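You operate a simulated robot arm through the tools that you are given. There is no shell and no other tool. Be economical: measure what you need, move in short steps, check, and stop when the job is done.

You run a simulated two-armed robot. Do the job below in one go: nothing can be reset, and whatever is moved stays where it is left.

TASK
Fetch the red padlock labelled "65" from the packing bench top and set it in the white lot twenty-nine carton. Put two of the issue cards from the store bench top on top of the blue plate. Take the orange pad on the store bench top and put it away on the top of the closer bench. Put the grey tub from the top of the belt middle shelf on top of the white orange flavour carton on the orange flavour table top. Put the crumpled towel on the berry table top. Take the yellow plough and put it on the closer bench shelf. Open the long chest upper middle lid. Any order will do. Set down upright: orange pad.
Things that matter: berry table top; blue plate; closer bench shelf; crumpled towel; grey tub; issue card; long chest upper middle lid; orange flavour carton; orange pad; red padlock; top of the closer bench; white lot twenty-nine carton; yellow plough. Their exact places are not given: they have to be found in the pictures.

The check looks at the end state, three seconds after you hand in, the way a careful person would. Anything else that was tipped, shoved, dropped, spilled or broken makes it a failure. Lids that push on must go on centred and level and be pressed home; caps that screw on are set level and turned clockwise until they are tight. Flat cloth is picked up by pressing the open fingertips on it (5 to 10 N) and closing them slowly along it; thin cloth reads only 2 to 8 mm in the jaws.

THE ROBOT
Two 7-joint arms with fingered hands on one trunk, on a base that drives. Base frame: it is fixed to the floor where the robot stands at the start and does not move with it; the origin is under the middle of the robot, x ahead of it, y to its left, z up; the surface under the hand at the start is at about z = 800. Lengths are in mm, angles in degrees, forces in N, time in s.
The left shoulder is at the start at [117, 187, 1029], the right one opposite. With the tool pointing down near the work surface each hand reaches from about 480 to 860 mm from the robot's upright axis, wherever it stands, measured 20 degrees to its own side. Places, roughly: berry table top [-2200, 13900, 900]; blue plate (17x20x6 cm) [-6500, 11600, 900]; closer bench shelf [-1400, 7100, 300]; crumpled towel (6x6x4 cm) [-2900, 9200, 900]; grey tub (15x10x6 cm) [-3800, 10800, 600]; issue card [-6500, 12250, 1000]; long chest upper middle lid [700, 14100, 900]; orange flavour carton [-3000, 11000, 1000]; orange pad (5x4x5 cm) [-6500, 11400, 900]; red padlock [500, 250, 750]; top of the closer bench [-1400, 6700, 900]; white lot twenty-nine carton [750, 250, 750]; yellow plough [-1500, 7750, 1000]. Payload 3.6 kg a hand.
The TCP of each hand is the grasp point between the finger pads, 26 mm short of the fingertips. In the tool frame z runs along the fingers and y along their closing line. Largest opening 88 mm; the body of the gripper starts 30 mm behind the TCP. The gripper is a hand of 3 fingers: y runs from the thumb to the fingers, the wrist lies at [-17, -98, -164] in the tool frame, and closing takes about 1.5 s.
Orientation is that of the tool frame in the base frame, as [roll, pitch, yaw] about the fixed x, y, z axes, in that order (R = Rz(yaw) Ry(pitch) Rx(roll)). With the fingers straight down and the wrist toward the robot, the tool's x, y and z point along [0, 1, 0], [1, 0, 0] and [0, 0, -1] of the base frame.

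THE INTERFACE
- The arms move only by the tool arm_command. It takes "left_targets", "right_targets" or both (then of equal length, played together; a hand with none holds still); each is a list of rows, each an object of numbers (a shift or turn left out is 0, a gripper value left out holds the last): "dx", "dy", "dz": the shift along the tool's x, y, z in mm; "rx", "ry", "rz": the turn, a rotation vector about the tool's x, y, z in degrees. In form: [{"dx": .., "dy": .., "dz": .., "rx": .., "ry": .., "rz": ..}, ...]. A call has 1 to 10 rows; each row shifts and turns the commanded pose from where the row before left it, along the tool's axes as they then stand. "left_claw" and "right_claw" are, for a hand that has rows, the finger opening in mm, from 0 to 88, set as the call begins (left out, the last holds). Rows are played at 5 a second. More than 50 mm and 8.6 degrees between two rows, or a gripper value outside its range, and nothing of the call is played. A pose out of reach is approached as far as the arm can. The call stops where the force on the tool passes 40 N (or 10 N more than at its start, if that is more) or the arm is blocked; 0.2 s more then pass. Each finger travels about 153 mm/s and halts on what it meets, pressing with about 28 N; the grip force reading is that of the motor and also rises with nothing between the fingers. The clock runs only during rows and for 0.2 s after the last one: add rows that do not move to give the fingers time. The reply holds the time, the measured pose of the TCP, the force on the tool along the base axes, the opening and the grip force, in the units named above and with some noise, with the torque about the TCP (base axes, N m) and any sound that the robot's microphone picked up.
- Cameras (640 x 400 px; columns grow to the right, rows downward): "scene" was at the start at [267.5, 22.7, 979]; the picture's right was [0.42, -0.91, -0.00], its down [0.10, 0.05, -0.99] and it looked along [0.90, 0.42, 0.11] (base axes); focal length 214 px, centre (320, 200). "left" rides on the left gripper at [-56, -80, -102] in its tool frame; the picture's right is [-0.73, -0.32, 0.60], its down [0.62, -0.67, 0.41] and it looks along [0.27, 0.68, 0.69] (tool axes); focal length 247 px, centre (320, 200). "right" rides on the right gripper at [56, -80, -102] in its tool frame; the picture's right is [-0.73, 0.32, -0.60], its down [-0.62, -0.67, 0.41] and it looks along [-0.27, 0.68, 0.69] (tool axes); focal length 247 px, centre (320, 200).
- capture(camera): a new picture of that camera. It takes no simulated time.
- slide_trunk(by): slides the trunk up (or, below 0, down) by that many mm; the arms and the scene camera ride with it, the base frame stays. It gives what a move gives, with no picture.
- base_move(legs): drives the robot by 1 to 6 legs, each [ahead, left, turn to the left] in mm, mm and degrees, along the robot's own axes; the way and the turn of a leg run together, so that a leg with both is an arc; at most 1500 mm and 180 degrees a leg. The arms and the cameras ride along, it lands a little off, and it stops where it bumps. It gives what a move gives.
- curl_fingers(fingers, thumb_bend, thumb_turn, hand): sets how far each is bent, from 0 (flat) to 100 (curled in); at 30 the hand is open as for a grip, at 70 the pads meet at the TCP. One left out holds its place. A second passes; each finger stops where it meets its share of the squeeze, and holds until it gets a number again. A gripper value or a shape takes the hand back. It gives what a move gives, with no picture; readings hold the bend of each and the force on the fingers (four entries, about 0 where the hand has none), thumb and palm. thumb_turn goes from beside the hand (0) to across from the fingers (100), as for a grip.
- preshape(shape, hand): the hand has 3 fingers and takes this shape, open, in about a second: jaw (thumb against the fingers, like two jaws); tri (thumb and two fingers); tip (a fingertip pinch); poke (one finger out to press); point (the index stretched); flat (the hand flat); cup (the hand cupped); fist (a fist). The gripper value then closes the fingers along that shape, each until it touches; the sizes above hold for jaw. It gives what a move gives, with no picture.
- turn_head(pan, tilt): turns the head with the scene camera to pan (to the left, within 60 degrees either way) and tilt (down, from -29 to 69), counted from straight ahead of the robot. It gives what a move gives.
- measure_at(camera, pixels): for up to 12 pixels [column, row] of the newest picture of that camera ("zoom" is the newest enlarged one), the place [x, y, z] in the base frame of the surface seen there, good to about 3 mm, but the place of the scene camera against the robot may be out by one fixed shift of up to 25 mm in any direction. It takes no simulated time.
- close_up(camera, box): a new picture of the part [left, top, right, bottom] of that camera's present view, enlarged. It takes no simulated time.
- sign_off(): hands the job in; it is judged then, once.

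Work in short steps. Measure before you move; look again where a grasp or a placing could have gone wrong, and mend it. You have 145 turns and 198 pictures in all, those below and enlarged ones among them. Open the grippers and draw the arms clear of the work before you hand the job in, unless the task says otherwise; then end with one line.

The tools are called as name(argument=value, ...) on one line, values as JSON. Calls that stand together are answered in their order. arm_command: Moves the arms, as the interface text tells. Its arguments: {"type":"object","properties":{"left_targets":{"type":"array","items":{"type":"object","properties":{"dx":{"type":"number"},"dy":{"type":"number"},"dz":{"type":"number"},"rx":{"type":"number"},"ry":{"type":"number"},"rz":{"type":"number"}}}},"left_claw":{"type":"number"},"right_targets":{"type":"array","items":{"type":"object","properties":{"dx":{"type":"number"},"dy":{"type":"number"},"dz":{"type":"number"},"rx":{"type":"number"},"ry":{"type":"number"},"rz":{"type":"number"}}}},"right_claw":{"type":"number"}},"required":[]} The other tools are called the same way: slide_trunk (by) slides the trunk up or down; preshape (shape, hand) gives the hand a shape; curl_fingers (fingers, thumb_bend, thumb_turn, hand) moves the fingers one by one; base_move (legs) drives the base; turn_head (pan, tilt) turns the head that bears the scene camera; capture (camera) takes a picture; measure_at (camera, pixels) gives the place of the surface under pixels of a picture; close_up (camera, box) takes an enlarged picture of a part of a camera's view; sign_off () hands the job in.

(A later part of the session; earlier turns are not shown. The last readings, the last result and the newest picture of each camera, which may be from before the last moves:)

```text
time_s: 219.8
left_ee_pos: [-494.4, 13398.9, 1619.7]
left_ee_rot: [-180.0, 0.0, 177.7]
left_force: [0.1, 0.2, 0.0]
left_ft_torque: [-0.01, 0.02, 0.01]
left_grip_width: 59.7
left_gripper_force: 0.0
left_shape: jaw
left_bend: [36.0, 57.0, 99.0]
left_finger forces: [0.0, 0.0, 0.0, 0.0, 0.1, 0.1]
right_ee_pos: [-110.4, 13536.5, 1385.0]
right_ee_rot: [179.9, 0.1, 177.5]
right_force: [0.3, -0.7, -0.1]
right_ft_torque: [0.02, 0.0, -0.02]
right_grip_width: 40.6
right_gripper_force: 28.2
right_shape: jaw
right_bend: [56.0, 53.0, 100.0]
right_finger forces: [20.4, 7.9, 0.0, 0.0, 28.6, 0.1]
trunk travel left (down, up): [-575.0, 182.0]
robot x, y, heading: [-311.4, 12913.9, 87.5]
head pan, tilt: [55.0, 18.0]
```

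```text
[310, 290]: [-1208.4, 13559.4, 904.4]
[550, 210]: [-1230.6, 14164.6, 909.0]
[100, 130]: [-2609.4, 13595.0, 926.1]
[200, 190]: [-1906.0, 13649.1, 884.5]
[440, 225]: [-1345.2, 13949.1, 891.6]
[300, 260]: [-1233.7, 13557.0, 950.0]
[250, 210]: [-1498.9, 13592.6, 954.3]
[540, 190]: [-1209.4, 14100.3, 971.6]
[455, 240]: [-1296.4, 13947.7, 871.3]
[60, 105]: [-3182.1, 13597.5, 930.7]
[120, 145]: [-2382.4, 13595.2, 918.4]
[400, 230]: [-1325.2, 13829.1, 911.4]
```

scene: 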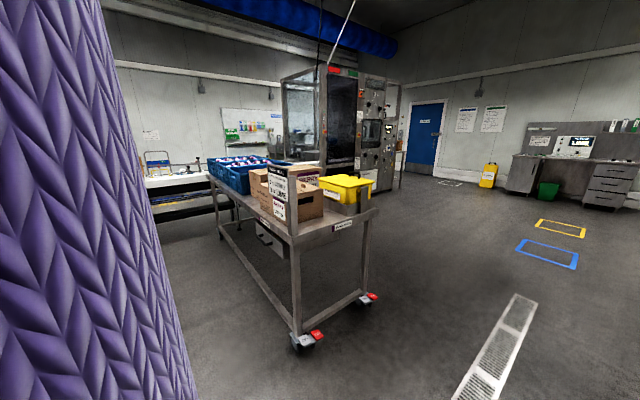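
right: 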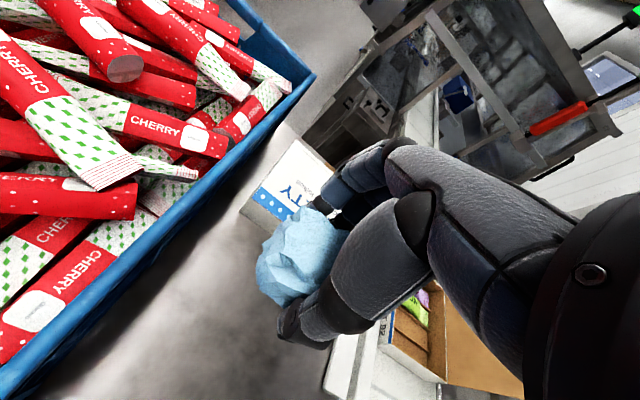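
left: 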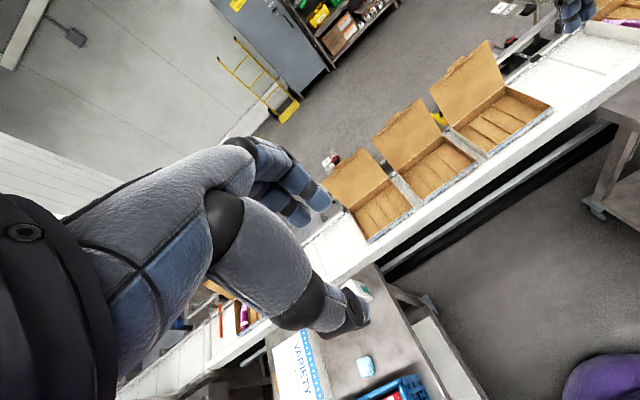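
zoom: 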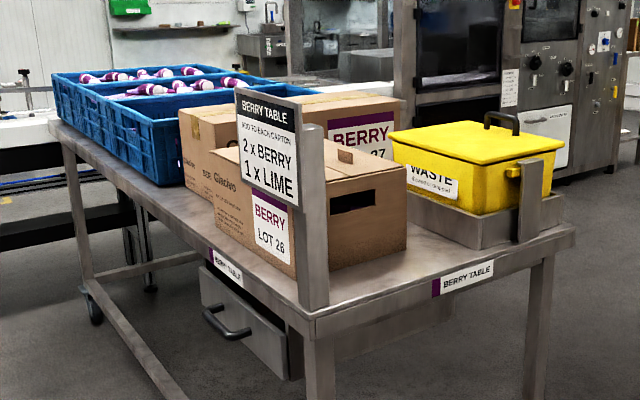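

There is free room at the table's east end, x≈-1215…-1320, y≈13620…13940. I drive up beside it, turn to face it and look closer.

base_move(legs=[[680, 0, 0], [0, 0, 92.2]])

turn_head(pan=-10, tilt=30)

capture(camera="scene")

capture(camera="right")

```text
time_s: 227.5
left_ee_pos: [-764.9, 13394.3, 1619.7]
left_ee_rot: [-179.9, 0.0, -90.5]
left_force: [-0.2, -1.4, 1.3]
left_ft_torque: [0.01, -0.03, -0.01]
left_grip_width: 59.9
left_gripper_force: 0.1
left_shape: jaw
left_bend: [36.0, 57.0, 99.0]
left_finger forces: [0.0, 0.1, 0.1, 0.0, 0.1, 0.0]
right_ee_pos: [-916.2, 13774.5, 1384.4]
right_ee_rot: [179.9, 0.0, -90.6]
right_force: [0.0, -0.2, -0.1]
right_ft_torque: [0.0, -0.03, -0.01]
right_grip_width: 40.4
right_gripper_force: 27.9
right_shape: jaw
right_bend: [56.0, 53.0, 100.0]
right_finger forces: [20.0, 8.1, 0.0, 0.1, 28.2, 0.0]
trunk travel left (down, up): [-575.0, 182.0]
robot x, y, heading: [-284.0, 13592.7, 179.6]
head pan, tilt: [55.0, 18.0]
```

```text
time_s: 228.8
left_ee_pos: [-764.6, 13395.1, 1619.6]
left_ee_rot: [180.0, 0.0, -90.5]
left_force: [-0.1, -0.1, 0.3]
left_ft_torque: [0.0, 0.01, 0.02]
left_grip_width: 59.7
left_gripper_force: 0.0
left_shape: jaw
left_bend: [36.0, 57.0, 99.0]
left_finger forces: [0.1, 0.1, 0.0, 0.0, 0.0, 0.0]
right_ee_pos: [-915.4, 13775.2, 1383.9]
right_ee_rot: [179.9, 0.0, -90.5]
right_force: [-0.5, -0.1, -1.0]
right_ft_torque: [0.0, -0.01, 0.02]
right_grip_width: 40.4
right_gripper_force: 28.4
right_shape: jaw
right_bend: [56.0, 53.0, 100.0]
right_finger forces: [20.0, 8.1, 0.0, 0.1, 28.3, 0.0]
trunk travel left (down, up): [-575.0, 182.0]
robot x, y, heading: [-285.3, 13593.1, 179.6]
head pan, tilt: [-10.0, 30.0]
```

```text
123 pictures are left
```

scene: 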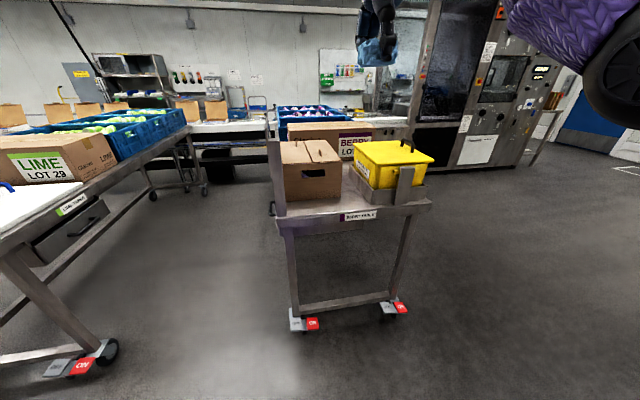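

```text
122 pictures are left
```

right: 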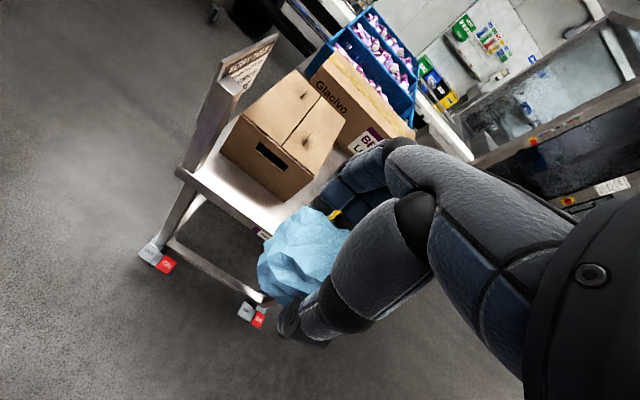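

measure_at(camera="right", pixels=[[250, 200], [225, 190], [205, 180], [275, 212], [245, 180], [275, 190], [233, 150], [290, 170], [240, 205], [195, 175], [225, 95], [280, 220]])

close_up(camera="right", box=[160, 30, 360, 250])

measure_at(camera="scene", pixels=[[310, 205], [350, 203], [290, 208], [305, 190], [355, 185], [385, 195], [280, 145], [410, 200]])

```text
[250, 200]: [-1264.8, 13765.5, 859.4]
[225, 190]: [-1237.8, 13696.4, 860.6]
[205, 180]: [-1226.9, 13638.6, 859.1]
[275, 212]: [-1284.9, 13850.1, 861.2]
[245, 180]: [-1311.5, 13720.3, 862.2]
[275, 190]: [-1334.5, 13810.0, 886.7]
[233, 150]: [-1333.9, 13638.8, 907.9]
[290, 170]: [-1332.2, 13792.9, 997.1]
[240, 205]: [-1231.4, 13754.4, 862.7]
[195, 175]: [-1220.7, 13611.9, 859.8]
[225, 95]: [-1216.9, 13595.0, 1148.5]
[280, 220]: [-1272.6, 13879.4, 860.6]
```

```text
1.82 times, centred on (260, 140) of right
```

zoom: 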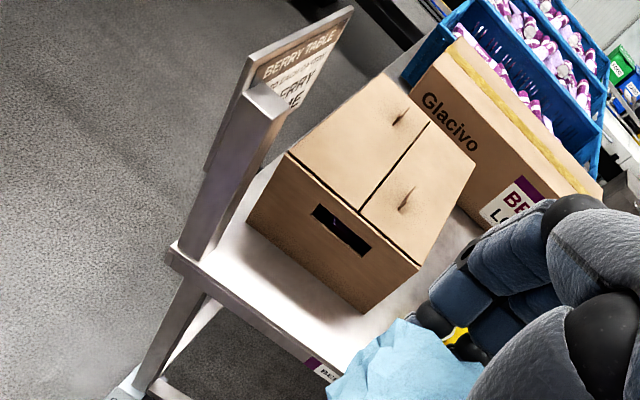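

```text
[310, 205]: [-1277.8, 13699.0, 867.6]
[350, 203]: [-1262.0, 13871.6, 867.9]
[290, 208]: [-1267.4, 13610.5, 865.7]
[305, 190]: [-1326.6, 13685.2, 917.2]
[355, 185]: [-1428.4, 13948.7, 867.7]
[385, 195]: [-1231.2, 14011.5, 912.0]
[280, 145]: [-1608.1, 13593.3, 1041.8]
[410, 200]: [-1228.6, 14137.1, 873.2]
```

The free strip is x≈-1333…-1208 in front of the box, z 860. I drive 347 mm ahead, bringing the towel to about [-1262,13775], and lower the trunk 300.

base_move(legs=[[345, 0, 0.4]])

slide_trunk(by=-300)

capture(camera="scene")

capture(camera="right")

```text
time_s: 231.1
left_ee_pos: [-1108.1, 13396.6, 1619.1]
left_ee_rot: [180.0, -0.1, -90.3]
left_force: [-1.0, 0.3, -0.2]
left_ft_torque: [-0.01, 0.0, -0.01]
left_grip_width: 59.8
left_gripper_force: 0.0
left_shape: jaw
left_bend: [36.0, 57.0, 99.0]
left_finger forces: [0.1, 0.0, 0.0, 0.0, 0.0, 0.0]
right_ee_pos: [-1259.6, 13773.8, 1384.1]
right_ee_rot: [179.9, 0.0, -90.4]
right_force: [-0.1, 0.6, -0.4]
right_ft_torque: [-0.03, 0.01, 0.03]
right_grip_width: 40.7
right_gripper_force: 28.1
right_shape: jaw
right_bend: [56.0, 53.0, 100.0]
right_finger forces: [20.0, 8.1, 0.0, 0.0, 28.3, 0.0]
trunk travel left (down, up): [-575.0, 182.0]
robot x, y, heading: [-628.7, 13593.1, 179.4]
head pan, tilt: [-10.0, 30.0]
```

```text
time_s: 234.1
left_ee_pos: [-1105.9, 13394.1, 1321.6]
left_ee_rot: [179.9, 0.0, -90.3]
left_force: [-1.3, -0.1, -0.3]
left_ft_torque: [-0.02, 0.01, 0.03]
left_grip_width: 59.9
left_gripper_force: 0.0
left_shape: jaw
left_bend: [36.0, 57.0, 99.0]
left_finger forces: [0.0, 0.0, 0.0, 0.0, 0.1, 0.0]
right_ee_pos: [-1259.3, 13774.9, 1085.0]
right_ee_rot: [179.8, 0.0, -90.4]
right_force: [-0.1, 0.0, 0.3]
right_ft_torque: [-0.01, 0.01, 0.0]
right_grip_width: 40.6
right_gripper_force: 28.0
right_shape: jaw
right_bend: [56.0, 53.0, 100.0]
right_finger forces: [19.8, 8.4, 0.0, 0.0, 28.3, 0.0]
trunk travel left (down, up): [-275.0, 482.0]
robot x, y, heading: [-627.2, 13594.4, 179.8]
head pan, tilt: [-10.0, 30.0]
```

```text
120 pictures are left
```

scene: 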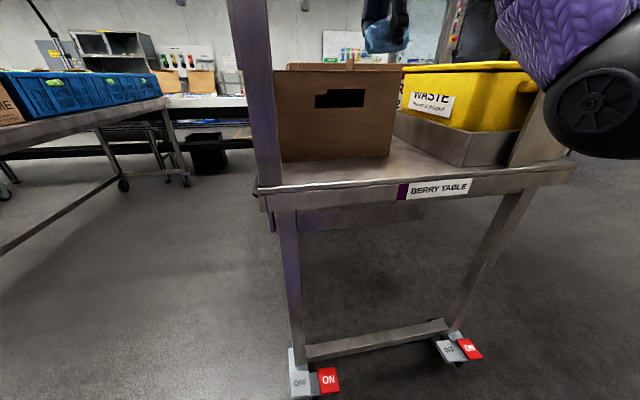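

```text
119 pictures are left
```

right: 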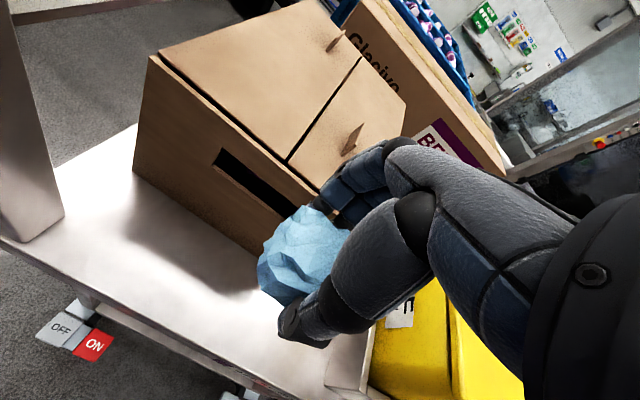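

Before lowering I check the elbow's distance to the yellow bin and its post.

measure_at(camera="scene", pixels=[[600, 115], [570, 130], [610, 155], [560, 60], [535, 130], [545, 40], [560, 155]])

measure_at(camera="right", pixels=[[300, 230], [270, 280], [310, 300], [260, 250], [300, 195], [200, 290]])

```text
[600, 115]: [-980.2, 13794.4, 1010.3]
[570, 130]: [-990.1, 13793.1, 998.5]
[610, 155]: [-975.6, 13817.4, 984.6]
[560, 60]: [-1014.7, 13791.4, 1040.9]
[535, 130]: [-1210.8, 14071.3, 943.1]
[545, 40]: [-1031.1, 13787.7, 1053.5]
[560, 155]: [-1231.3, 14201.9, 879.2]
```

```text
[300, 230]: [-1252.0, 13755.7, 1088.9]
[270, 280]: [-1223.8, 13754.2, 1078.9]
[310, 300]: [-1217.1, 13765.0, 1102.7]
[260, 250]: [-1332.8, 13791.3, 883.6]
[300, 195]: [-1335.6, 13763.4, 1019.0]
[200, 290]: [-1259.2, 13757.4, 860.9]
```

The elbow is off the table (x≈-980), so the way is clear. I lower the towel to the table.

arm_command(right_targets=[{"dz": 45, "dy": -2}, {"dz": 45}, {"dz": 45}, {"dz": 40}, {"dz": 10}, {"dz": 6}, {}])

capture(camera="right")

```text
time_s: 235.7
left_ee_pos: [-1107.3, 13394.9, 1319.7]
left_ee_rot: [-180.0, 0.0, -90.3]
left_force: [0.6, 0.2, 0.0]
left_ft_torque: [0.02, 0.01, -0.02]
left_grip_width: 59.5
left_gripper_force: 0.1
left_shape: jaw
left_bend: [36.0, 57.0, 99.0]
left_finger forces: [0.0, 0.0, 0.1, 0.0, 0.0, 0.0]
right_ee_pos: [-1256.6, 13774.4, 893.8]
right_ee_rot: [179.9, 0.1, -90.3]
right_force: [0.1, -0.5, -0.3]
right_ft_torque: [0.03, 0.01, 0.01]
right_grip_width: 40.7
right_gripper_force: 28.2
right_shape: jaw
right_bend: [56.0, 53.0, 100.0]
right_finger forces: [19.3, 8.8, 0.0, 0.0, 28.3, 0.0]
trunk travel left (down, up): [-275.0, 482.0]
robot x, y, heading: [-631.2, 13594.2, 179.7]
head pan, tilt: [-10.0, 30.0]
```

```text
118 pictures are left
```

right: 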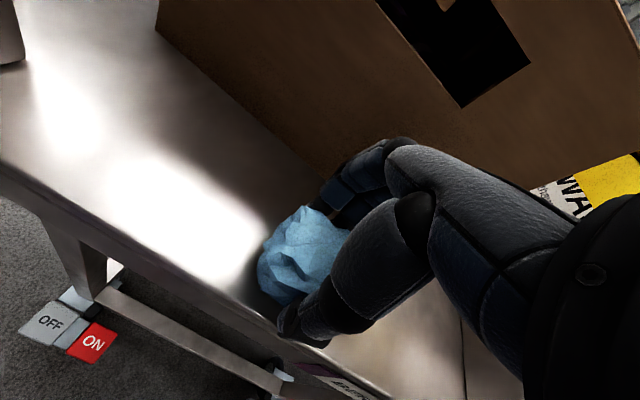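

I open to 68 mm to release the towel, then rise slowly.

arm_command(right_targets=[{"dz": 3}, {}, {}, {}, {}, {}], right_claw=72)

arm_command(right_targets=[{"dz": -10}, {"dz": -20}, {"dz": -40}, {"dz": -45}, {"dz": -45}, {"dz": -45}, {"dz": -45}])

capture(camera="right")

```text
time_s: 237.1
left_ee_pos: [-1107.8, 13395.1, 1320.0]
left_ee_rot: [179.9, 0.0, -90.3]
left_force: [0.7, 0.0, 0.8]
left_ft_torque: [0.0, -0.01, 0.01]
left_grip_width: 59.5
left_gripper_force: 0.1
left_shape: jaw
left_bend: [36.0, 57.0, 99.0]
left_finger forces: [0.0, 0.1, 0.1, 0.0, 0.1, 0.1]
right_ee_pos: [-1257.3, 13774.7, 891.6]
right_ee_rot: [179.9, 0.1, -90.2]
right_force: [1.1, 0.3, -0.6]
right_ft_torque: [0.04, 0.02, 0.03]
right_grip_width: 71.5
right_gripper_force: 0.0
right_shape: jaw
right_bend: [33.0, 45.0, 99.0]
right_finger forces: [0.0, 0.1, 0.0, 0.0, 0.0, 0.0]
trunk travel left (down, up): [-275.0, 482.0]
robot x, y, heading: [-632.9, 13594.0, 179.7]
head pan, tilt: [-10.0, 30.0]
```

```text
time_s: 238.7
left_ee_pos: [-1108.4, 13395.3, 1319.4]
left_ee_rot: [180.0, -0.1, -90.3]
left_force: [0.4, -0.3, -0.6]
left_ft_torque: [-0.01, 0.01, 0.0]
left_grip_width: 60.0
left_gripper_force: 0.0
left_shape: jaw
left_bend: [36.0, 57.0, 99.0]
left_finger forces: [0.0, 0.0, 0.0, 0.0, 0.0, 0.1]
right_ee_pos: [-1258.1, 13773.9, 1139.3]
right_ee_rot: [-180.0, 0.0, -90.3]
right_force: [0.7, 0.5, 0.2]
right_ft_torque: [-0.02, -0.01, 0.01]
right_grip_width: 72.0
right_gripper_force: 0.1
right_shape: jaw
right_bend: [33.0, 45.0, 99.0]
right_finger forces: [0.0, 0.1, 0.0, 0.0, 0.0, 0.1]
trunk travel left (down, up): [-275.0, 482.0]
robot x, y, heading: [-626.1, 13590.0, 179.8]
head pan, tilt: [-10.0, 30.0]
```

```text
117 pictures are left
```

right: 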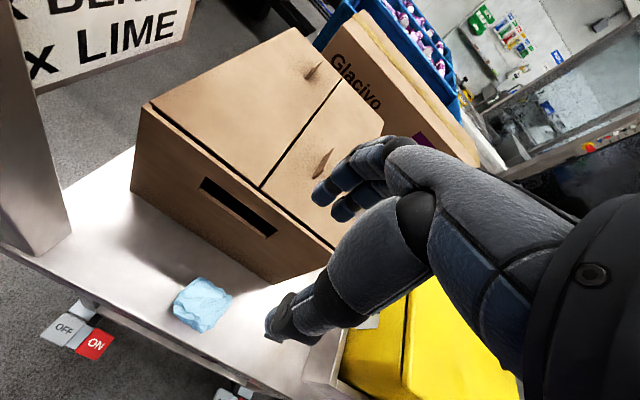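

The towel rests on the berry table. I back off, turn around toward the chest and look.

base_move(legs=[[-330, 0, 0], [0, -480, 0], [0, 0, -179]])

slide_trunk(by=150)

turn_head(pan=0, tilt=35)

capture(camera="scene")

```text
time_s: 250.7
left_ee_pos: [179.6, 14269.7, 1320.3]
left_ee_rot: [-179.9, 0.0, 89.3]
left_force: [0.2, 0.6, 0.4]
left_ft_torque: [0.0, 0.0, 0.02]
left_grip_width: 59.8
left_gripper_force: 0.0
left_shape: jaw
left_bend: [36.0, 57.0, 99.0]
left_finger forces: [0.1, 0.0, 0.0, 0.1, 0.0, 0.0]
right_ee_pos: [328.6, 13888.9, 1139.9]
right_ee_rot: [179.9, 0.1, 89.3]
right_force: [0.5, -0.4, 0.1]
right_ft_torque: [-0.02, 0.0, 0.02]
right_grip_width: 71.6
right_gripper_force: 0.0
right_shape: jaw
right_bend: [33.0, 45.0, 99.0]
right_finger forces: [0.0, 0.0, 0.0, 0.0, 0.0, 0.0]
trunk travel left (down, up): [-275.0, 482.0]
robot x, y, heading: [-299.8, 14075.6, -0.5]
head pan, tilt: [-10.0, 30.0]
```

```text
time_s: 252.4
left_ee_pos: [180.4, 14268.8, 1469.9]
left_ee_rot: [179.9, 0.0, 89.3]
left_force: [0.1, 1.6, -0.1]
left_ft_torque: [0.05, 0.01, -0.03]
left_grip_width: 59.7
left_gripper_force: 0.2
left_shape: jaw
left_bend: [36.0, 57.0, 99.0]
left_finger forces: [0.1, 0.0, 0.0, 0.0, 0.1, 0.0]
right_ee_pos: [329.5, 13889.3, 1290.9]
right_ee_rot: [179.9, 0.0, 89.3]
right_force: [0.1, -0.2, 0.4]
right_ft_torque: [-0.01, 0.01, 0.0]
right_grip_width: 71.6
right_gripper_force: 0.1
right_shape: jaw
right_bend: [33.0, 45.0, 99.0]
right_finger forces: [0.0, 0.1, 0.0, 0.0, 0.0, 0.0]
trunk travel left (down, up): [-425.0, 332.0]
robot x, y, heading: [-298.1, 14077.5, -0.7]
head pan, tilt: [-10.0, 30.0]
```

```text
time_s: 253.1
left_ee_pos: [180.3, 14270.0, 1469.5]
left_ee_rot: [180.0, 0.0, 89.3]
left_force: [0.6, -0.2, -0.7]
left_ft_torque: [-0.03, -0.04, 0.01]
left_grip_width: 60.0
left_gripper_force: 0.1
left_shape: jaw
left_bend: [36.0, 57.0, 99.0]
left_finger forces: [0.1, 0.1, 0.0, 0.0, 0.0, 0.0]
right_ee_pos: [329.5, 13890.1, 1290.5]
right_ee_rot: [179.9, 0.0, 89.4]
right_force: [0.4, 0.6, -0.5]
right_ft_torque: [0.0, 0.0, -0.02]
right_grip_width: 71.6
right_gripper_force: 0.1
right_shape: jaw
right_bend: [33.0, 45.0, 99.0]
right_finger forces: [0.0, 0.1, 0.1, 0.0, 0.0, 0.1]
trunk travel left (down, up): [-425.0, 332.0]
robot x, y, heading: [-299.0, 14073.3, -0.8]
head pan, tilt: [0.0, 35.0]
```

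```text
116 pictures are left
```

scene: 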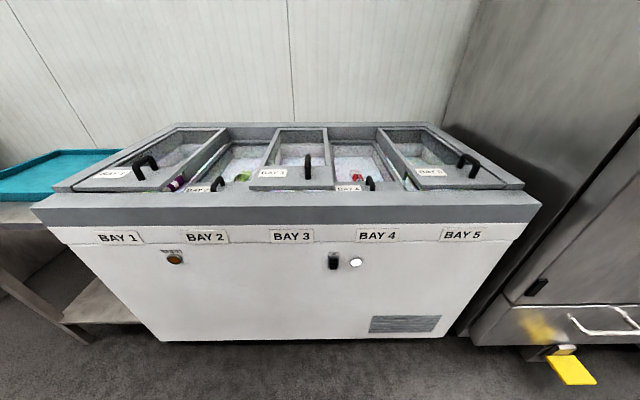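

close_up(camera="scene", box=[80, 110, 540, 210])

close_up(camera="scene", box=[190, 115, 410, 205])

measure_at(camera="scene", pixels=[[308, 168], [308, 158], [260, 180], [330, 178], [278, 130], [326, 130], [372, 182], [220, 183], [150, 165], [465, 165], [330, 205], [300, 150]])

```text
1.39 times, centred on (310, 160) of scene
```

zoom: 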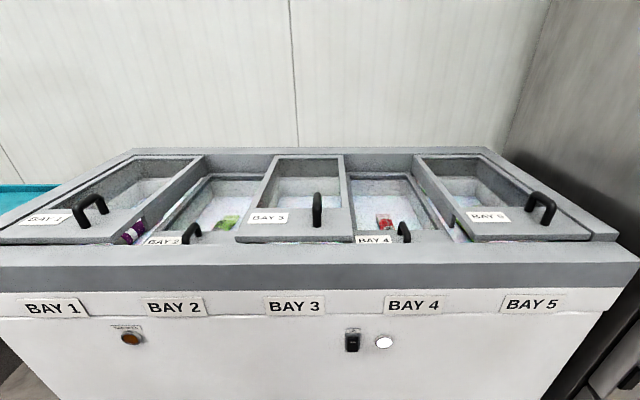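

```text
2.91 times, centred on (300, 160) of scene
```

zoom: 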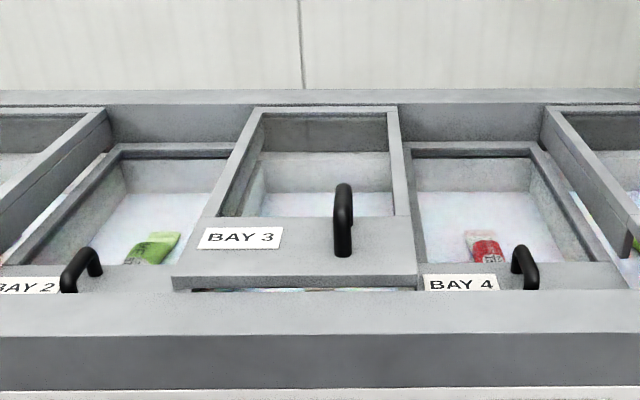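

```text
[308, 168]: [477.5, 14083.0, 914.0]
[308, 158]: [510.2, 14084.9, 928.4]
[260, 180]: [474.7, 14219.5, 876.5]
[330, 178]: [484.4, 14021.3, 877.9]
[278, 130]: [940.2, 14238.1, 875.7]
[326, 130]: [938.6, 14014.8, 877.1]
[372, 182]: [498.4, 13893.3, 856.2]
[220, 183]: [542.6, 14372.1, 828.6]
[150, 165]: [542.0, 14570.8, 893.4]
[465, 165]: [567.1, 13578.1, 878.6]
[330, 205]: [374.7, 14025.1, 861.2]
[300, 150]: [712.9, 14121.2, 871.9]
```

Lids 1, 3 and 5 lie on the upper level; the upper middle one is BAY 3, with its bar handle near [495,14085,915]. It looks like a side-sliding lid. I move closer, lower the trunk and view the handle with the right camera.

base_move(legs=[[165, 150, 0.7]])

slide_trunk(by=-130)

capture(camera="right")

capture(camera="scene")

```text
time_s: 254.8
left_ee_pos: [350.3, 14425.4, 1470.6]
left_ee_rot: [-179.9, 0.1, 90.0]
left_force: [0.6, 0.2, -1.1]
left_ft_torque: [0.02, 0.02, 0.02]
left_grip_width: 59.9
left_gripper_force: 0.1
left_shape: jaw
left_bend: [36.0, 57.0, 99.0]
left_finger forces: [0.0, 0.0, 0.1, 0.1, 0.1, 0.1]
right_ee_pos: [502.3, 14047.5, 1290.7]
right_ee_rot: [179.9, 0.2, 90.0]
right_force: [0.8, 0.4, -0.3]
right_ft_torque: [0.0, -0.03, 0.03]
right_grip_width: 71.5
right_gripper_force: 0.1
right_shape: jaw
right_bend: [33.0, 45.0, 99.0]
right_finger forces: [0.0, 0.0, 0.0, 0.0, 0.0, 0.0]
trunk travel left (down, up): [-425.0, 332.0]
robot x, y, heading: [-126.9, 14220.9, 0.1]
head pan, tilt: [0.0, 35.0]
```

```text
time_s: 256.4
left_ee_pos: [347.5, 14425.8, 1339.5]
left_ee_rot: [180.0, -0.1, 90.0]
left_force: [-0.2, 1.0, 0.4]
left_ft_torque: [-0.01, 0.02, 0.01]
left_grip_width: 59.8
left_gripper_force: 0.1
left_shape: jaw
left_bend: [36.0, 57.0, 99.0]
left_finger forces: [0.0, 0.0, 0.1, 0.0, 0.0, 0.1]
right_ee_pos: [502.1, 14047.1, 1160.7]
right_ee_rot: [179.7, 0.0, 90.0]
right_force: [-1.2, 0.5, -0.4]
right_ft_torque: [-0.01, -0.02, 0.03]
right_grip_width: 71.6
right_gripper_force: 0.1
right_shape: jaw
right_bend: [33.0, 45.0, 99.0]
right_finger forces: [0.0, 0.1, 0.1, 0.0, 0.0, 0.1]
trunk travel left (down, up): [-295.0, 462.0]
robot x, y, heading: [-129.1, 14224.8, 0.1]
head pan, tilt: [0.0, 35.0]
```

```text
113 pictures are left
```

right: 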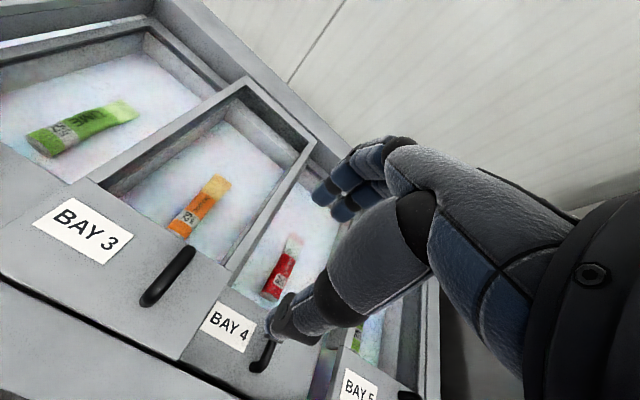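

```text
112 pictures are left
```

scene: 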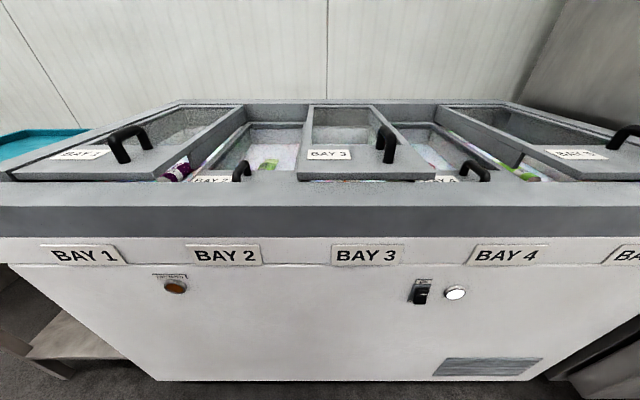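

The BAY 3 handle runs front-to-back from (150,298) to (187,258) in the right view. I measure it and the lid's edges.

measure_at(camera="right", pixels=[[168, 277], [152, 297], [184, 258], [160, 285], [160, 300], [90, 230], [215, 290], [240, 330], [262, 355], [30, 250], [250, 90], [130, 340]])

close_up(camera="right", box=[60, 190, 300, 390])

```text
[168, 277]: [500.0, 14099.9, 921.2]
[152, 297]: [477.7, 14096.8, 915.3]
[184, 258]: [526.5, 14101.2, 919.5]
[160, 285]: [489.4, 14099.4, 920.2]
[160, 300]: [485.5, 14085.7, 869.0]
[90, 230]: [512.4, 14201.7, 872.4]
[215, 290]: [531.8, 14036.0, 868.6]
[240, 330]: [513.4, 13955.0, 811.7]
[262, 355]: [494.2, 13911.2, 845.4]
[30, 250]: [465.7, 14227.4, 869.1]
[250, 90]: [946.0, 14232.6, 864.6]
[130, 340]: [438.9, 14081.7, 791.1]
```

```text
2.00 times, centred on (180, 290) of right
```

zoom: 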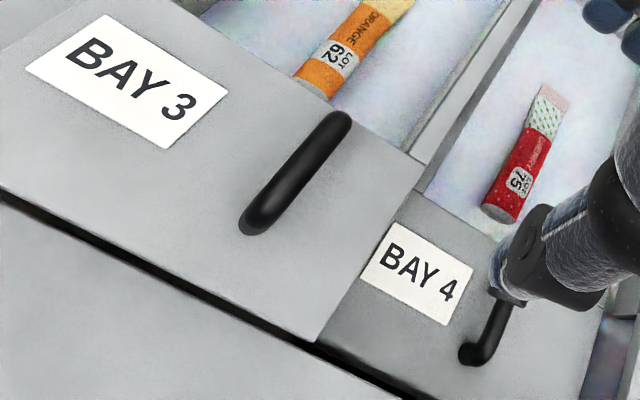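

Bar: x≈475–530, y≈14100, top 922; lid top 870. I rotate the right hand 88° so that it closes across the bar, above the handle.

arm_command(right_targets=[{"dx": 26, "rz": -8}, {"rz": -8, "dx": 13}, {"rz": -8}, {"rz": -8}, {"rz": -8}, {"rz": -8}, {"rz": -8}, {"rz": -8}, {"rz": -8}, {"rz": -8}])

arm_command(right_targets=[{"rz": -8}, {"dz": 45}, {"dz": 45}, {"dz": 45}, {}])

capture(camera="right")

capture(camera="scene")

```text
time_s: 258.6
left_ee_pos: [348.3, 14425.8, 1339.7]
left_ee_rot: [180.0, 0.0, 90.0]
left_force: [-0.6, -0.4, 0.4]
left_ft_torque: [-0.02, 0.02, 0.0]
left_grip_width: 59.7
left_gripper_force: 0.1
left_shape: jaw
left_bend: [36.0, 57.0, 99.0]
left_finger forces: [0.1, 0.0, 0.0, 0.0, 0.0, 0.0]
right_ee_pos: [499.9, 14086.0, 1159.3]
right_ee_rot: [-179.9, 0.3, 170.1]
right_force: [-0.4, -0.3, 0.0]
right_ft_torque: [0.0, 0.02, 0.03]
right_grip_width: 71.4
right_gripper_force: 0.0
right_shape: jaw
right_bend: [33.0, 45.0, 99.0]
right_finger forces: [0.0, 0.0, 0.0, 0.0, 0.0, 0.0]
trunk travel left (down, up): [-295.0, 462.0]
robot x, y, heading: [-129.5, 14223.6, 0.0]
head pan, tilt: [0.0, 35.0]
```

```text
time_s: 259.8
left_ee_pos: [347.8, 14425.8, 1340.5]
left_ee_rot: [180.0, 0.0, 89.9]
left_force: [0.4, 0.0, -0.1]
left_ft_torque: [0.01, -0.03, 0.01]
left_grip_width: 59.6
left_gripper_force: 0.1
left_shape: jaw
left_bend: [36.0, 57.0, 99.0]
left_finger forces: [0.1, 0.0, 0.1, 0.1, 0.1, 0.0]
right_ee_pos: [498.3, 14085.2, 1025.0]
right_ee_rot: [-180.0, 0.2, 178.0]
right_force: [0.3, -1.1, -0.7]
right_ft_torque: [0.04, 0.0, 0.0]
right_grip_width: 71.6
right_gripper_force: 0.1
right_shape: jaw
right_bend: [33.0, 45.0, 99.0]
right_finger forces: [0.0, 0.0, 0.0, 0.1, 0.1, 0.0]
trunk travel left (down, up): [-295.0, 462.0]
robot x, y, heading: [-128.4, 14224.4, -0.2]
head pan, tilt: [0.0, 35.0]
```

```text
110 pictures are left
```

right: 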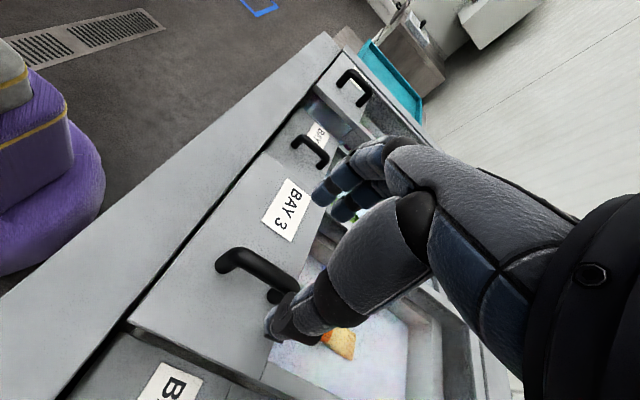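

```text
109 pictures are left
```

scene: 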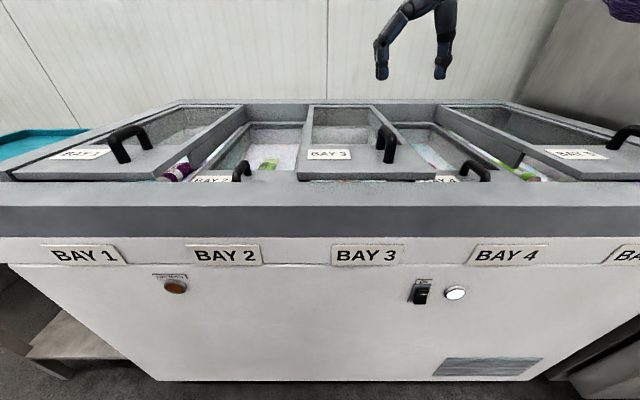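

The bar is at (255,265) in the right view; I measure it again.

measure_at(camera="right", pixels=[[222, 258], [235, 253], [255, 262], [275, 273], [290, 283], [320, 160], [305, 140], [270, 180], [150, 320], [100, 370], [190, 365], [130, 325]])

```text
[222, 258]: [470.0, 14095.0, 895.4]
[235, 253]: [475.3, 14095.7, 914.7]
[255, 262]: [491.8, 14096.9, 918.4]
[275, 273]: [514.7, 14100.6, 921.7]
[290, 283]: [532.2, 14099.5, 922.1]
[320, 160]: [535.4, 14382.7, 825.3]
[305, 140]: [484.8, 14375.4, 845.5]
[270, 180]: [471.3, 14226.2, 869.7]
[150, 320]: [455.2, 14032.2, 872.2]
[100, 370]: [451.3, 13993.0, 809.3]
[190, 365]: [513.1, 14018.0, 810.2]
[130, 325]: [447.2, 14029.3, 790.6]
```

Lower handles top out at ≈855, just below the upper lid slab, which fits a sideways-sliding lid. I centre on the bar, lower to 908 and close.

arm_command(right_targets=[{"dy": 14, "dx": -3, "dz": 30}, {"dz": 40}, {"dz": 30}, {"dz": 16}, {}])

arm_command(right_targets=[{}, {}, {}, {}, {}, {}, {}, {}], right_claw=0)

capture(camera="right")

```text
time_s: 261.0
left_ee_pos: [349.1, 14424.9, 1339.8]
left_ee_rot: [179.9, 0.0, 90.0]
left_force: [0.6, -0.4, 0.0]
left_ft_torque: [-0.03, 0.0, -0.01]
left_grip_width: 59.6
left_gripper_force: 0.1
left_shape: jaw
left_bend: [36.0, 57.0, 99.0]
left_finger forces: [0.0, 0.1, 0.0, 0.0, 0.1, 0.0]
right_ee_pos: [505.0, 14099.2, 910.1]
right_ee_rot: [-179.9, 0.2, 178.0]
right_force: [-0.2, -0.3, 0.4]
right_ft_torque: [0.02, 0.02, 0.01]
right_grip_width: 71.9
right_gripper_force: 0.0
right_shape: jaw
right_bend: [33.0, 45.0, 99.0]
right_finger forces: [0.1, 0.0, 0.0, 0.1, 0.0, 0.0]
trunk travel left (down, up): [-295.0, 462.0]
robot x, y, heading: [-129.6, 14226.0, -0.4]
head pan, tilt: [0.0, 35.0]
```

```text
time_s: 262.8
left_ee_pos: [349.2, 14425.0, 1339.3]
left_ee_rot: [180.0, -0.1, 90.0]
left_force: [0.1, -0.4, 0.5]
left_ft_torque: [0.01, 0.02, -0.03]
left_grip_width: 59.6
left_gripper_force: 0.0
left_shape: jaw
left_bend: [36.0, 57.0, 99.0]
left_finger forces: [0.0, 0.0, 0.0, 0.1, 0.0, 0.0]
right_ee_pos: [505.6, 14097.2, 908.9]
right_ee_rot: [-180.0, -0.1, 177.9]
right_force: [-3.5, -1.9, -14.1]
right_ft_torque: [0.0, 0.01, 0.06]
right_grip_width: 3.7
right_gripper_force: 28.2
right_shape: jaw
right_bend: [72.0, 75.0, 100.0]
right_finger forces: [8.6, 10.6, 0.0, 0.0, 26.7, 0.0]
trunk travel left (down, up): [-295.0, 462.0]
robot x, y, heading: [-128.1, 14220.4, 0.0]
head pan, tilt: [0.0, 35.0]
```

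```text
108 pictures are left
```

right: 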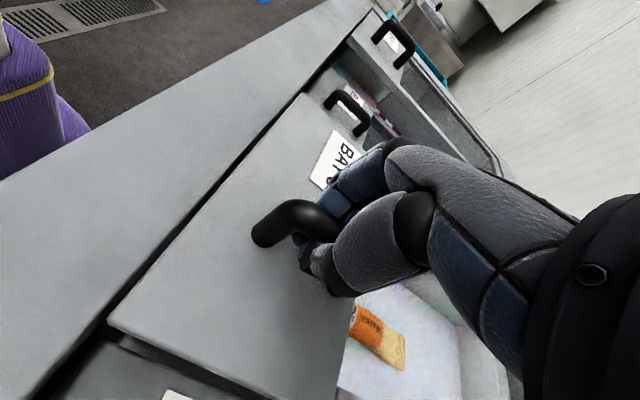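

The fingers hook under the bar. I test with a small slide of 12 mm toward -y (BAY 4 side).

arm_command(right_targets=[{"dy": -4}, {"dy": -6}, {"dy": -6}, {"dy": -6}, {}])

close_up(camera="scene", box=[240, 90, 520, 200])

```text
time_s: 264.0
left_ee_pos: [350.3, 14424.4, 1338.4]
left_ee_rot: [-179.9, 0.0, 90.0]
left_force: [-0.4, 0.2, -0.6]
left_ft_torque: [-0.01, 0.06, 0.01]
left_grip_width: 59.6
left_gripper_force: 0.0
left_shape: jaw
left_bend: [36.0, 57.0, 99.0]
left_finger forces: [0.0, 0.0, 0.0, 0.1, 0.0, 0.0]
right_ee_pos: [505.7, 14076.2, 907.3]
right_ee_rot: [-180.0, 0.0, 177.8]
right_force: [0.8, 1.6, -15.2]
right_ft_torque: [0.03, 0.04, 0.01]
right_grip_width: 3.8
right_gripper_force: 27.5
right_shape: jaw
right_bend: [72.0, 75.0, 100.0]
right_finger forces: [8.4, 10.8, 0.1, 0.0, 24.2, 0.0]
trunk travel left (down, up): [-295.0, 462.0]
robot x, y, heading: [-132.0, 14225.6, -0.1]
head pan, tilt: [0.0, 35.0]
```

```text
2.29 times, centred on (380, 145) of scene
```

zoom: 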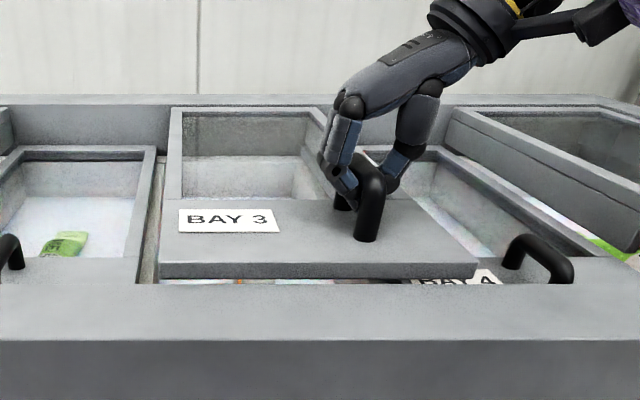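

The lid slides freely with under 2 N. I continue another 80 mm in steps.

arm_command(right_targets=[{"dy": -12}, {"dy": -12}, {"dy": -12}, {"dy": -12}, {"dy": -12}, {"dy": -12}, {}])

close_up(camera="scene", box=[240, 90, 520, 200])

```text
time_s: 265.6
left_ee_pos: [351.0, 14425.3, 1339.6]
left_ee_rot: [-179.8, 0.0, 90.0]
left_force: [-0.1, 0.2, -0.5]
left_ft_torque: [0.0, 0.0, 0.0]
left_grip_width: 59.6
left_gripper_force: 0.0
left_shape: jaw
left_bend: [36.0, 57.0, 99.0]
left_finger forces: [0.0, 0.1, 0.0, 0.1, 0.0, 0.0]
right_ee_pos: [503.7, 14004.6, 907.9]
right_ee_rot: [180.0, 0.1, 177.9]
right_force: [19.1, 0.5, -7.6]
right_ft_torque: [0.01, -0.03, -0.06]
right_grip_width: 4.0
right_gripper_force: 28.3
right_shape: jaw
right_bend: [72.0, 76.0, 100.0]
right_finger forces: [11.9, 9.0, 0.0, 0.0, 11.5, 0.0]
trunk travel left (down, up): [-295.0, 462.0]
robot x, y, heading: [-129.9, 14223.4, 0.1]
head pan, tilt: [0.0, 35.0]
```

```text
2.29 times, centred on (380, 145) of scene
```

zoom: 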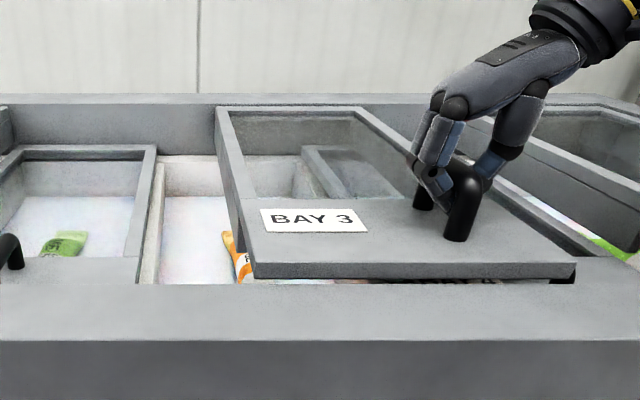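

It passes over the BAY 4 handle; the 19 N along x comes from my slight yaw, so I correct x while sliding on.

arm_command(right_targets=[{"dx": -2.5}, {"dy": -12, "dx": -0.4}, {"dy": -12, "dx": -0.4}, {"dy": -12, "dx": -0.4}, {"dy": -12, "dx": -0.4}, {"dy": -12, "dx": -0.4}, {"dy": -12, "dx": -0.4}, {"dy": -12, "dx": -0.4}, {}])

close_up(camera="scene", box=[240, 90, 640, 200])

```text
time_s: 267.6
left_ee_pos: [349.9, 14423.5, 1339.5]
left_ee_rot: [-180.0, -0.1, 89.9]
left_force: [0.7, 0.1, 0.3]
left_ft_torque: [0.02, 0.0, 0.01]
left_grip_width: 59.7
left_gripper_force: 0.0
left_shape: jaw
left_bend: [36.0, 57.0, 99.0]
left_finger forces: [0.0, 0.1, 0.0, 0.1, 0.0, 0.0]
right_ee_pos: [503.6, 13919.8, 909.0]
right_ee_rot: [-179.9, -0.1, 178.0]
right_force: [-4.0, 1.3, -16.6]
right_ft_torque: [-0.04, 0.02, 0.1]
right_grip_width: 4.1
right_gripper_force: 27.9
right_shape: jaw
right_bend: [72.0, 76.0, 100.0]
right_finger forces: [9.1, 10.8, 0.0, 0.0, 24.4, 0.0]
trunk travel left (down, up): [-295.0, 462.0]
robot x, y, heading: [-130.5, 14225.2, 0.2]
head pan, tilt: [0.0, 35.0]
```

```text
1.60 times, centred on (440, 145) of scene
```

zoom: 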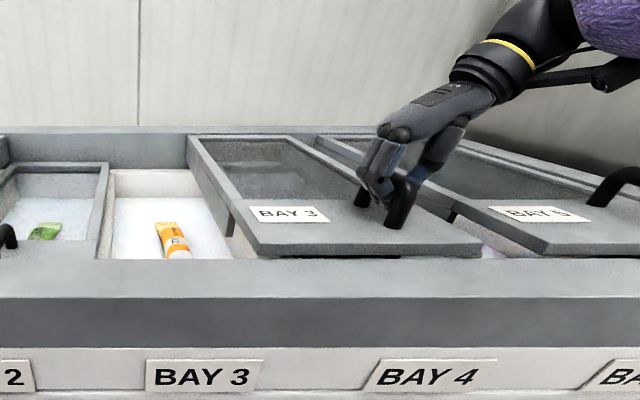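

The lid has moved 180 mm of about 225. I measure the remaining gap to the BAY 5 lid.

measure_at(camera="zoom", pixels=[[480, 245], [530, 245], [330, 145], [325, 137], [250, 245], [200, 150], [455, 215], [440, 195]])

arm_command(right_targets=[{"dy": -8, "dx": -0.3}, {"dy": -8, "dx": -0.3}, {"dy": -8, "dx": -0.3}, {}])

close_up(camera="scene", box=[240, 90, 640, 200])

```text
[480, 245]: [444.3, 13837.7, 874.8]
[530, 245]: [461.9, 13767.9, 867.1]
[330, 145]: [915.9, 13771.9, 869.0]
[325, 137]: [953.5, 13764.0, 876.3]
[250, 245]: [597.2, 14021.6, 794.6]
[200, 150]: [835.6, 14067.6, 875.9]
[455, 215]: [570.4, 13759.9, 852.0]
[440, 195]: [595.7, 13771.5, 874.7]
```

```text
time_s: 268.6
left_ee_pos: [350.6, 14423.5, 1339.8]
left_ee_rot: [-179.9, -0.1, 90.0]
left_force: [-0.3, -0.6, -0.2]
left_ft_torque: [0.0, 0.02, -0.03]
left_grip_width: 59.8
left_gripper_force: 0.0
left_shape: jaw
left_bend: [36.0, 57.0, 99.0]
left_finger forces: [0.1, 0.0, 0.0, 0.0, 0.0, 0.1]
right_ee_pos: [504.1, 13895.5, 907.3]
right_ee_rot: [-179.9, 0.0, 178.0]
right_force: [0.0, 2.1, -16.0]
right_ft_torque: [0.0, 0.04, 0.06]
right_grip_width: 4.1
right_gripper_force: 28.7
right_shape: jaw
right_bend: [72.0, 76.0, 100.0]
right_finger forces: [9.1, 10.9, 0.0, 0.1, 24.0, 0.1]
trunk travel left (down, up): [-295.0, 462.0]
robot x, y, heading: [-128.3, 14225.6, -0.1]
head pan, tilt: [0.0, 35.0]
```

```text
1.60 times, centred on (440, 145) of scene
```

zoom: 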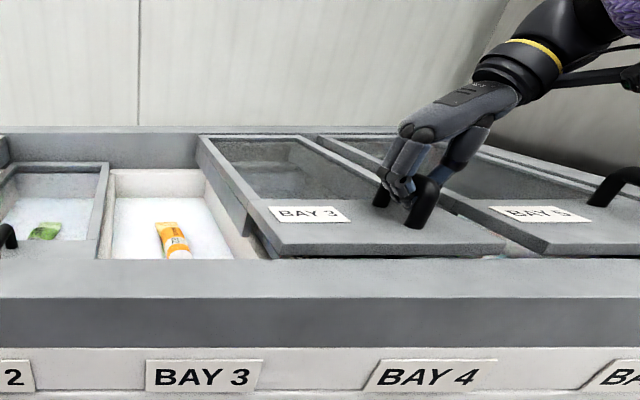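

204 mm open; about 30 mm of room is left. I add 16 mm more and then release the bar.

arm_command(right_targets=[{"dy": -8, "dx": -0.3}, {"dy": -8, "dx": -0.3}, {}])

arm_command(right_targets=[{}, {}, {}, {}, {}, {}], right_claw=65)

arm_command(right_targets=[{"dz": -15}, {"dz": -35}, {"dz": -45}, {"dz": -45}, {"dz": -45}, {"rz": 8}, {"rz": 8}, {"rz": 8}, {"rz": 8}, {"rz": 8}])

arm_command(right_targets=[{"rz": 8}, {"rz": 8}, {"rz": 8}, {"rz": 8}, {"rz": 8}, {"rz": 8}, {"dz": -45}, {"dz": -45}, {}])

capture(camera="scene")

```text
time_s: 269.4
left_ee_pos: [354.6, 14425.3, 1338.2]
left_ee_rot: [-179.9, -0.1, 90.0]
left_force: [0.7, 0.3, -0.1]
left_ft_torque: [0.04, -0.01, -0.03]
left_grip_width: 59.8
left_gripper_force: 0.0
left_shape: jaw
left_bend: [36.0, 57.0, 99.0]
left_finger forces: [0.1, 0.0, 0.0, 0.1, 0.0, 0.0]
right_ee_pos: [502.5, 13881.5, 907.8]
right_ee_rot: [180.0, 0.3, 177.7]
right_force: [25.9, 0.9, -15.0]
right_ft_torque: [-0.03, -0.1, -0.12]
right_grip_width: 3.9
right_gripper_force: 27.9
right_shape: jaw
right_bend: [72.0, 76.0, 100.0]
right_finger forces: [15.0, 11.3, 0.0, 0.0, 25.4, 0.0]
right hand out of reach, approached as far as the arm can: row 2
trunk travel left (down, up): [-295.0, 462.0]
robot x, y, heading: [-128.9, 14225.7, 0.1]
head pan, tilt: [0.0, 35.0]
```

```text
time_s: 270.8
left_ee_pos: [348.2, 14426.2, 1340.1]
left_ee_rot: [-179.9, 0.0, 90.0]
left_force: [0.2, 0.5, -0.8]
left_ft_torque: [0.01, 0.0, 0.01]
left_grip_width: 59.6
left_gripper_force: 0.1
left_shape: jaw
left_bend: [36.0, 57.0, 99.0]
left_finger forces: [0.0, 0.1, 0.0, 0.1, 0.0, 0.1]
right_ee_pos: [497.5, 13880.8, 909.6]
right_ee_rot: [179.9, 0.2, 178.0]
right_force: [0.0, 0.2, 0.3]
right_ft_torque: [-0.04, 0.0, 0.01]
right_grip_width: 64.7
right_gripper_force: 0.1
right_shape: jaw
right_bend: [34.0, 53.0, 99.0]
right_finger forces: [0.1, 0.1, 0.1, 0.0, 0.1, 0.0]
trunk travel left (down, up): [-295.0, 462.0]
robot x, y, heading: [-127.5, 14219.7, -0.1]
head pan, tilt: [0.0, 35.0]
```

```text
time_s: 273.0
left_ee_pos: [348.8, 14425.1, 1340.8]
left_ee_rot: [180.0, 0.0, 90.1]
left_force: [-0.1, -0.6, 0.5]
left_ft_torque: [0.01, -0.02, -0.01]
left_grip_width: 59.7
left_gripper_force: 0.1
left_shape: jaw
left_bend: [36.0, 57.0, 99.0]
left_finger forces: [0.0, 0.0, 0.1, 0.1, 0.0, 0.1]
right_ee_pos: [493.4, 13882.7, 1093.4]
right_ee_rot: [179.9, 0.1, 137.8]
right_force: [-0.7, 0.3, 0.4]
right_ft_torque: [-0.01, -0.04, 0.02]
right_grip_width: 64.6
right_gripper_force: 0.1
right_shape: jaw
right_bend: [34.0, 53.0, 99.0]
right_finger forces: [0.1, 0.0, 0.0, 0.0, 0.0, 0.1]
right hand out of reach, approached as far as the arm can: row 5
trunk travel left (down, up): [-295.0, 462.0]
robot x, y, heading: [-128.4, 14226.1, 0.3]
head pan, tilt: [0.0, 35.0]
```

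```text
time_s: 275.0
left_ee_pos: [348.8, 14426.0, 1340.6]
left_ee_rot: [-179.9, -0.1, 90.0]
left_force: [0.0, -0.4, 0.3]
left_ft_torque: [0.0, 0.04, -0.02]
left_grip_width: 59.7
left_gripper_force: 0.0
left_shape: jaw
left_bend: [36.0, 57.0, 99.0]
left_finger forces: [0.1, 0.0, 0.0, 0.1, 0.0, 0.0]
right_ee_pos: [491.3, 13882.7, 1182.2]
right_ee_rot: [179.9, 0.0, 90.0]
right_force: [0.0, -0.9, -0.1]
right_ft_torque: [-0.01, 0.0, -0.02]
right_grip_width: 64.7
right_gripper_force: 0.0
right_shape: jaw
right_bend: [34.0, 53.0, 99.0]
right_finger forces: [0.0, 0.0, 0.0, 0.1, 0.0, 0.0]
trunk travel left (down, up): [-295.0, 462.0]
robot x, y, heading: [-129.5, 14220.4, 0.3]
head pan, tilt: [0.0, 35.0]
```

```text
103 pictures are left
```

scene: 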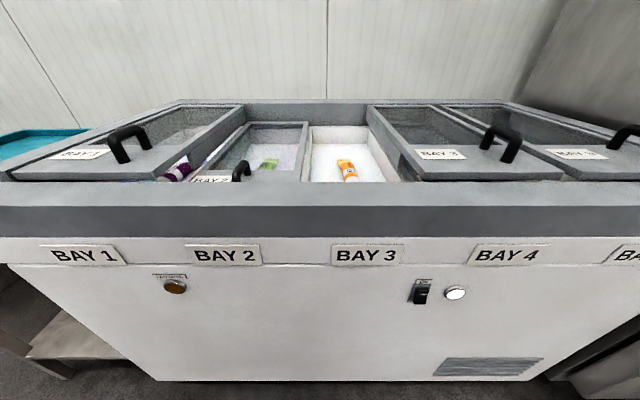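

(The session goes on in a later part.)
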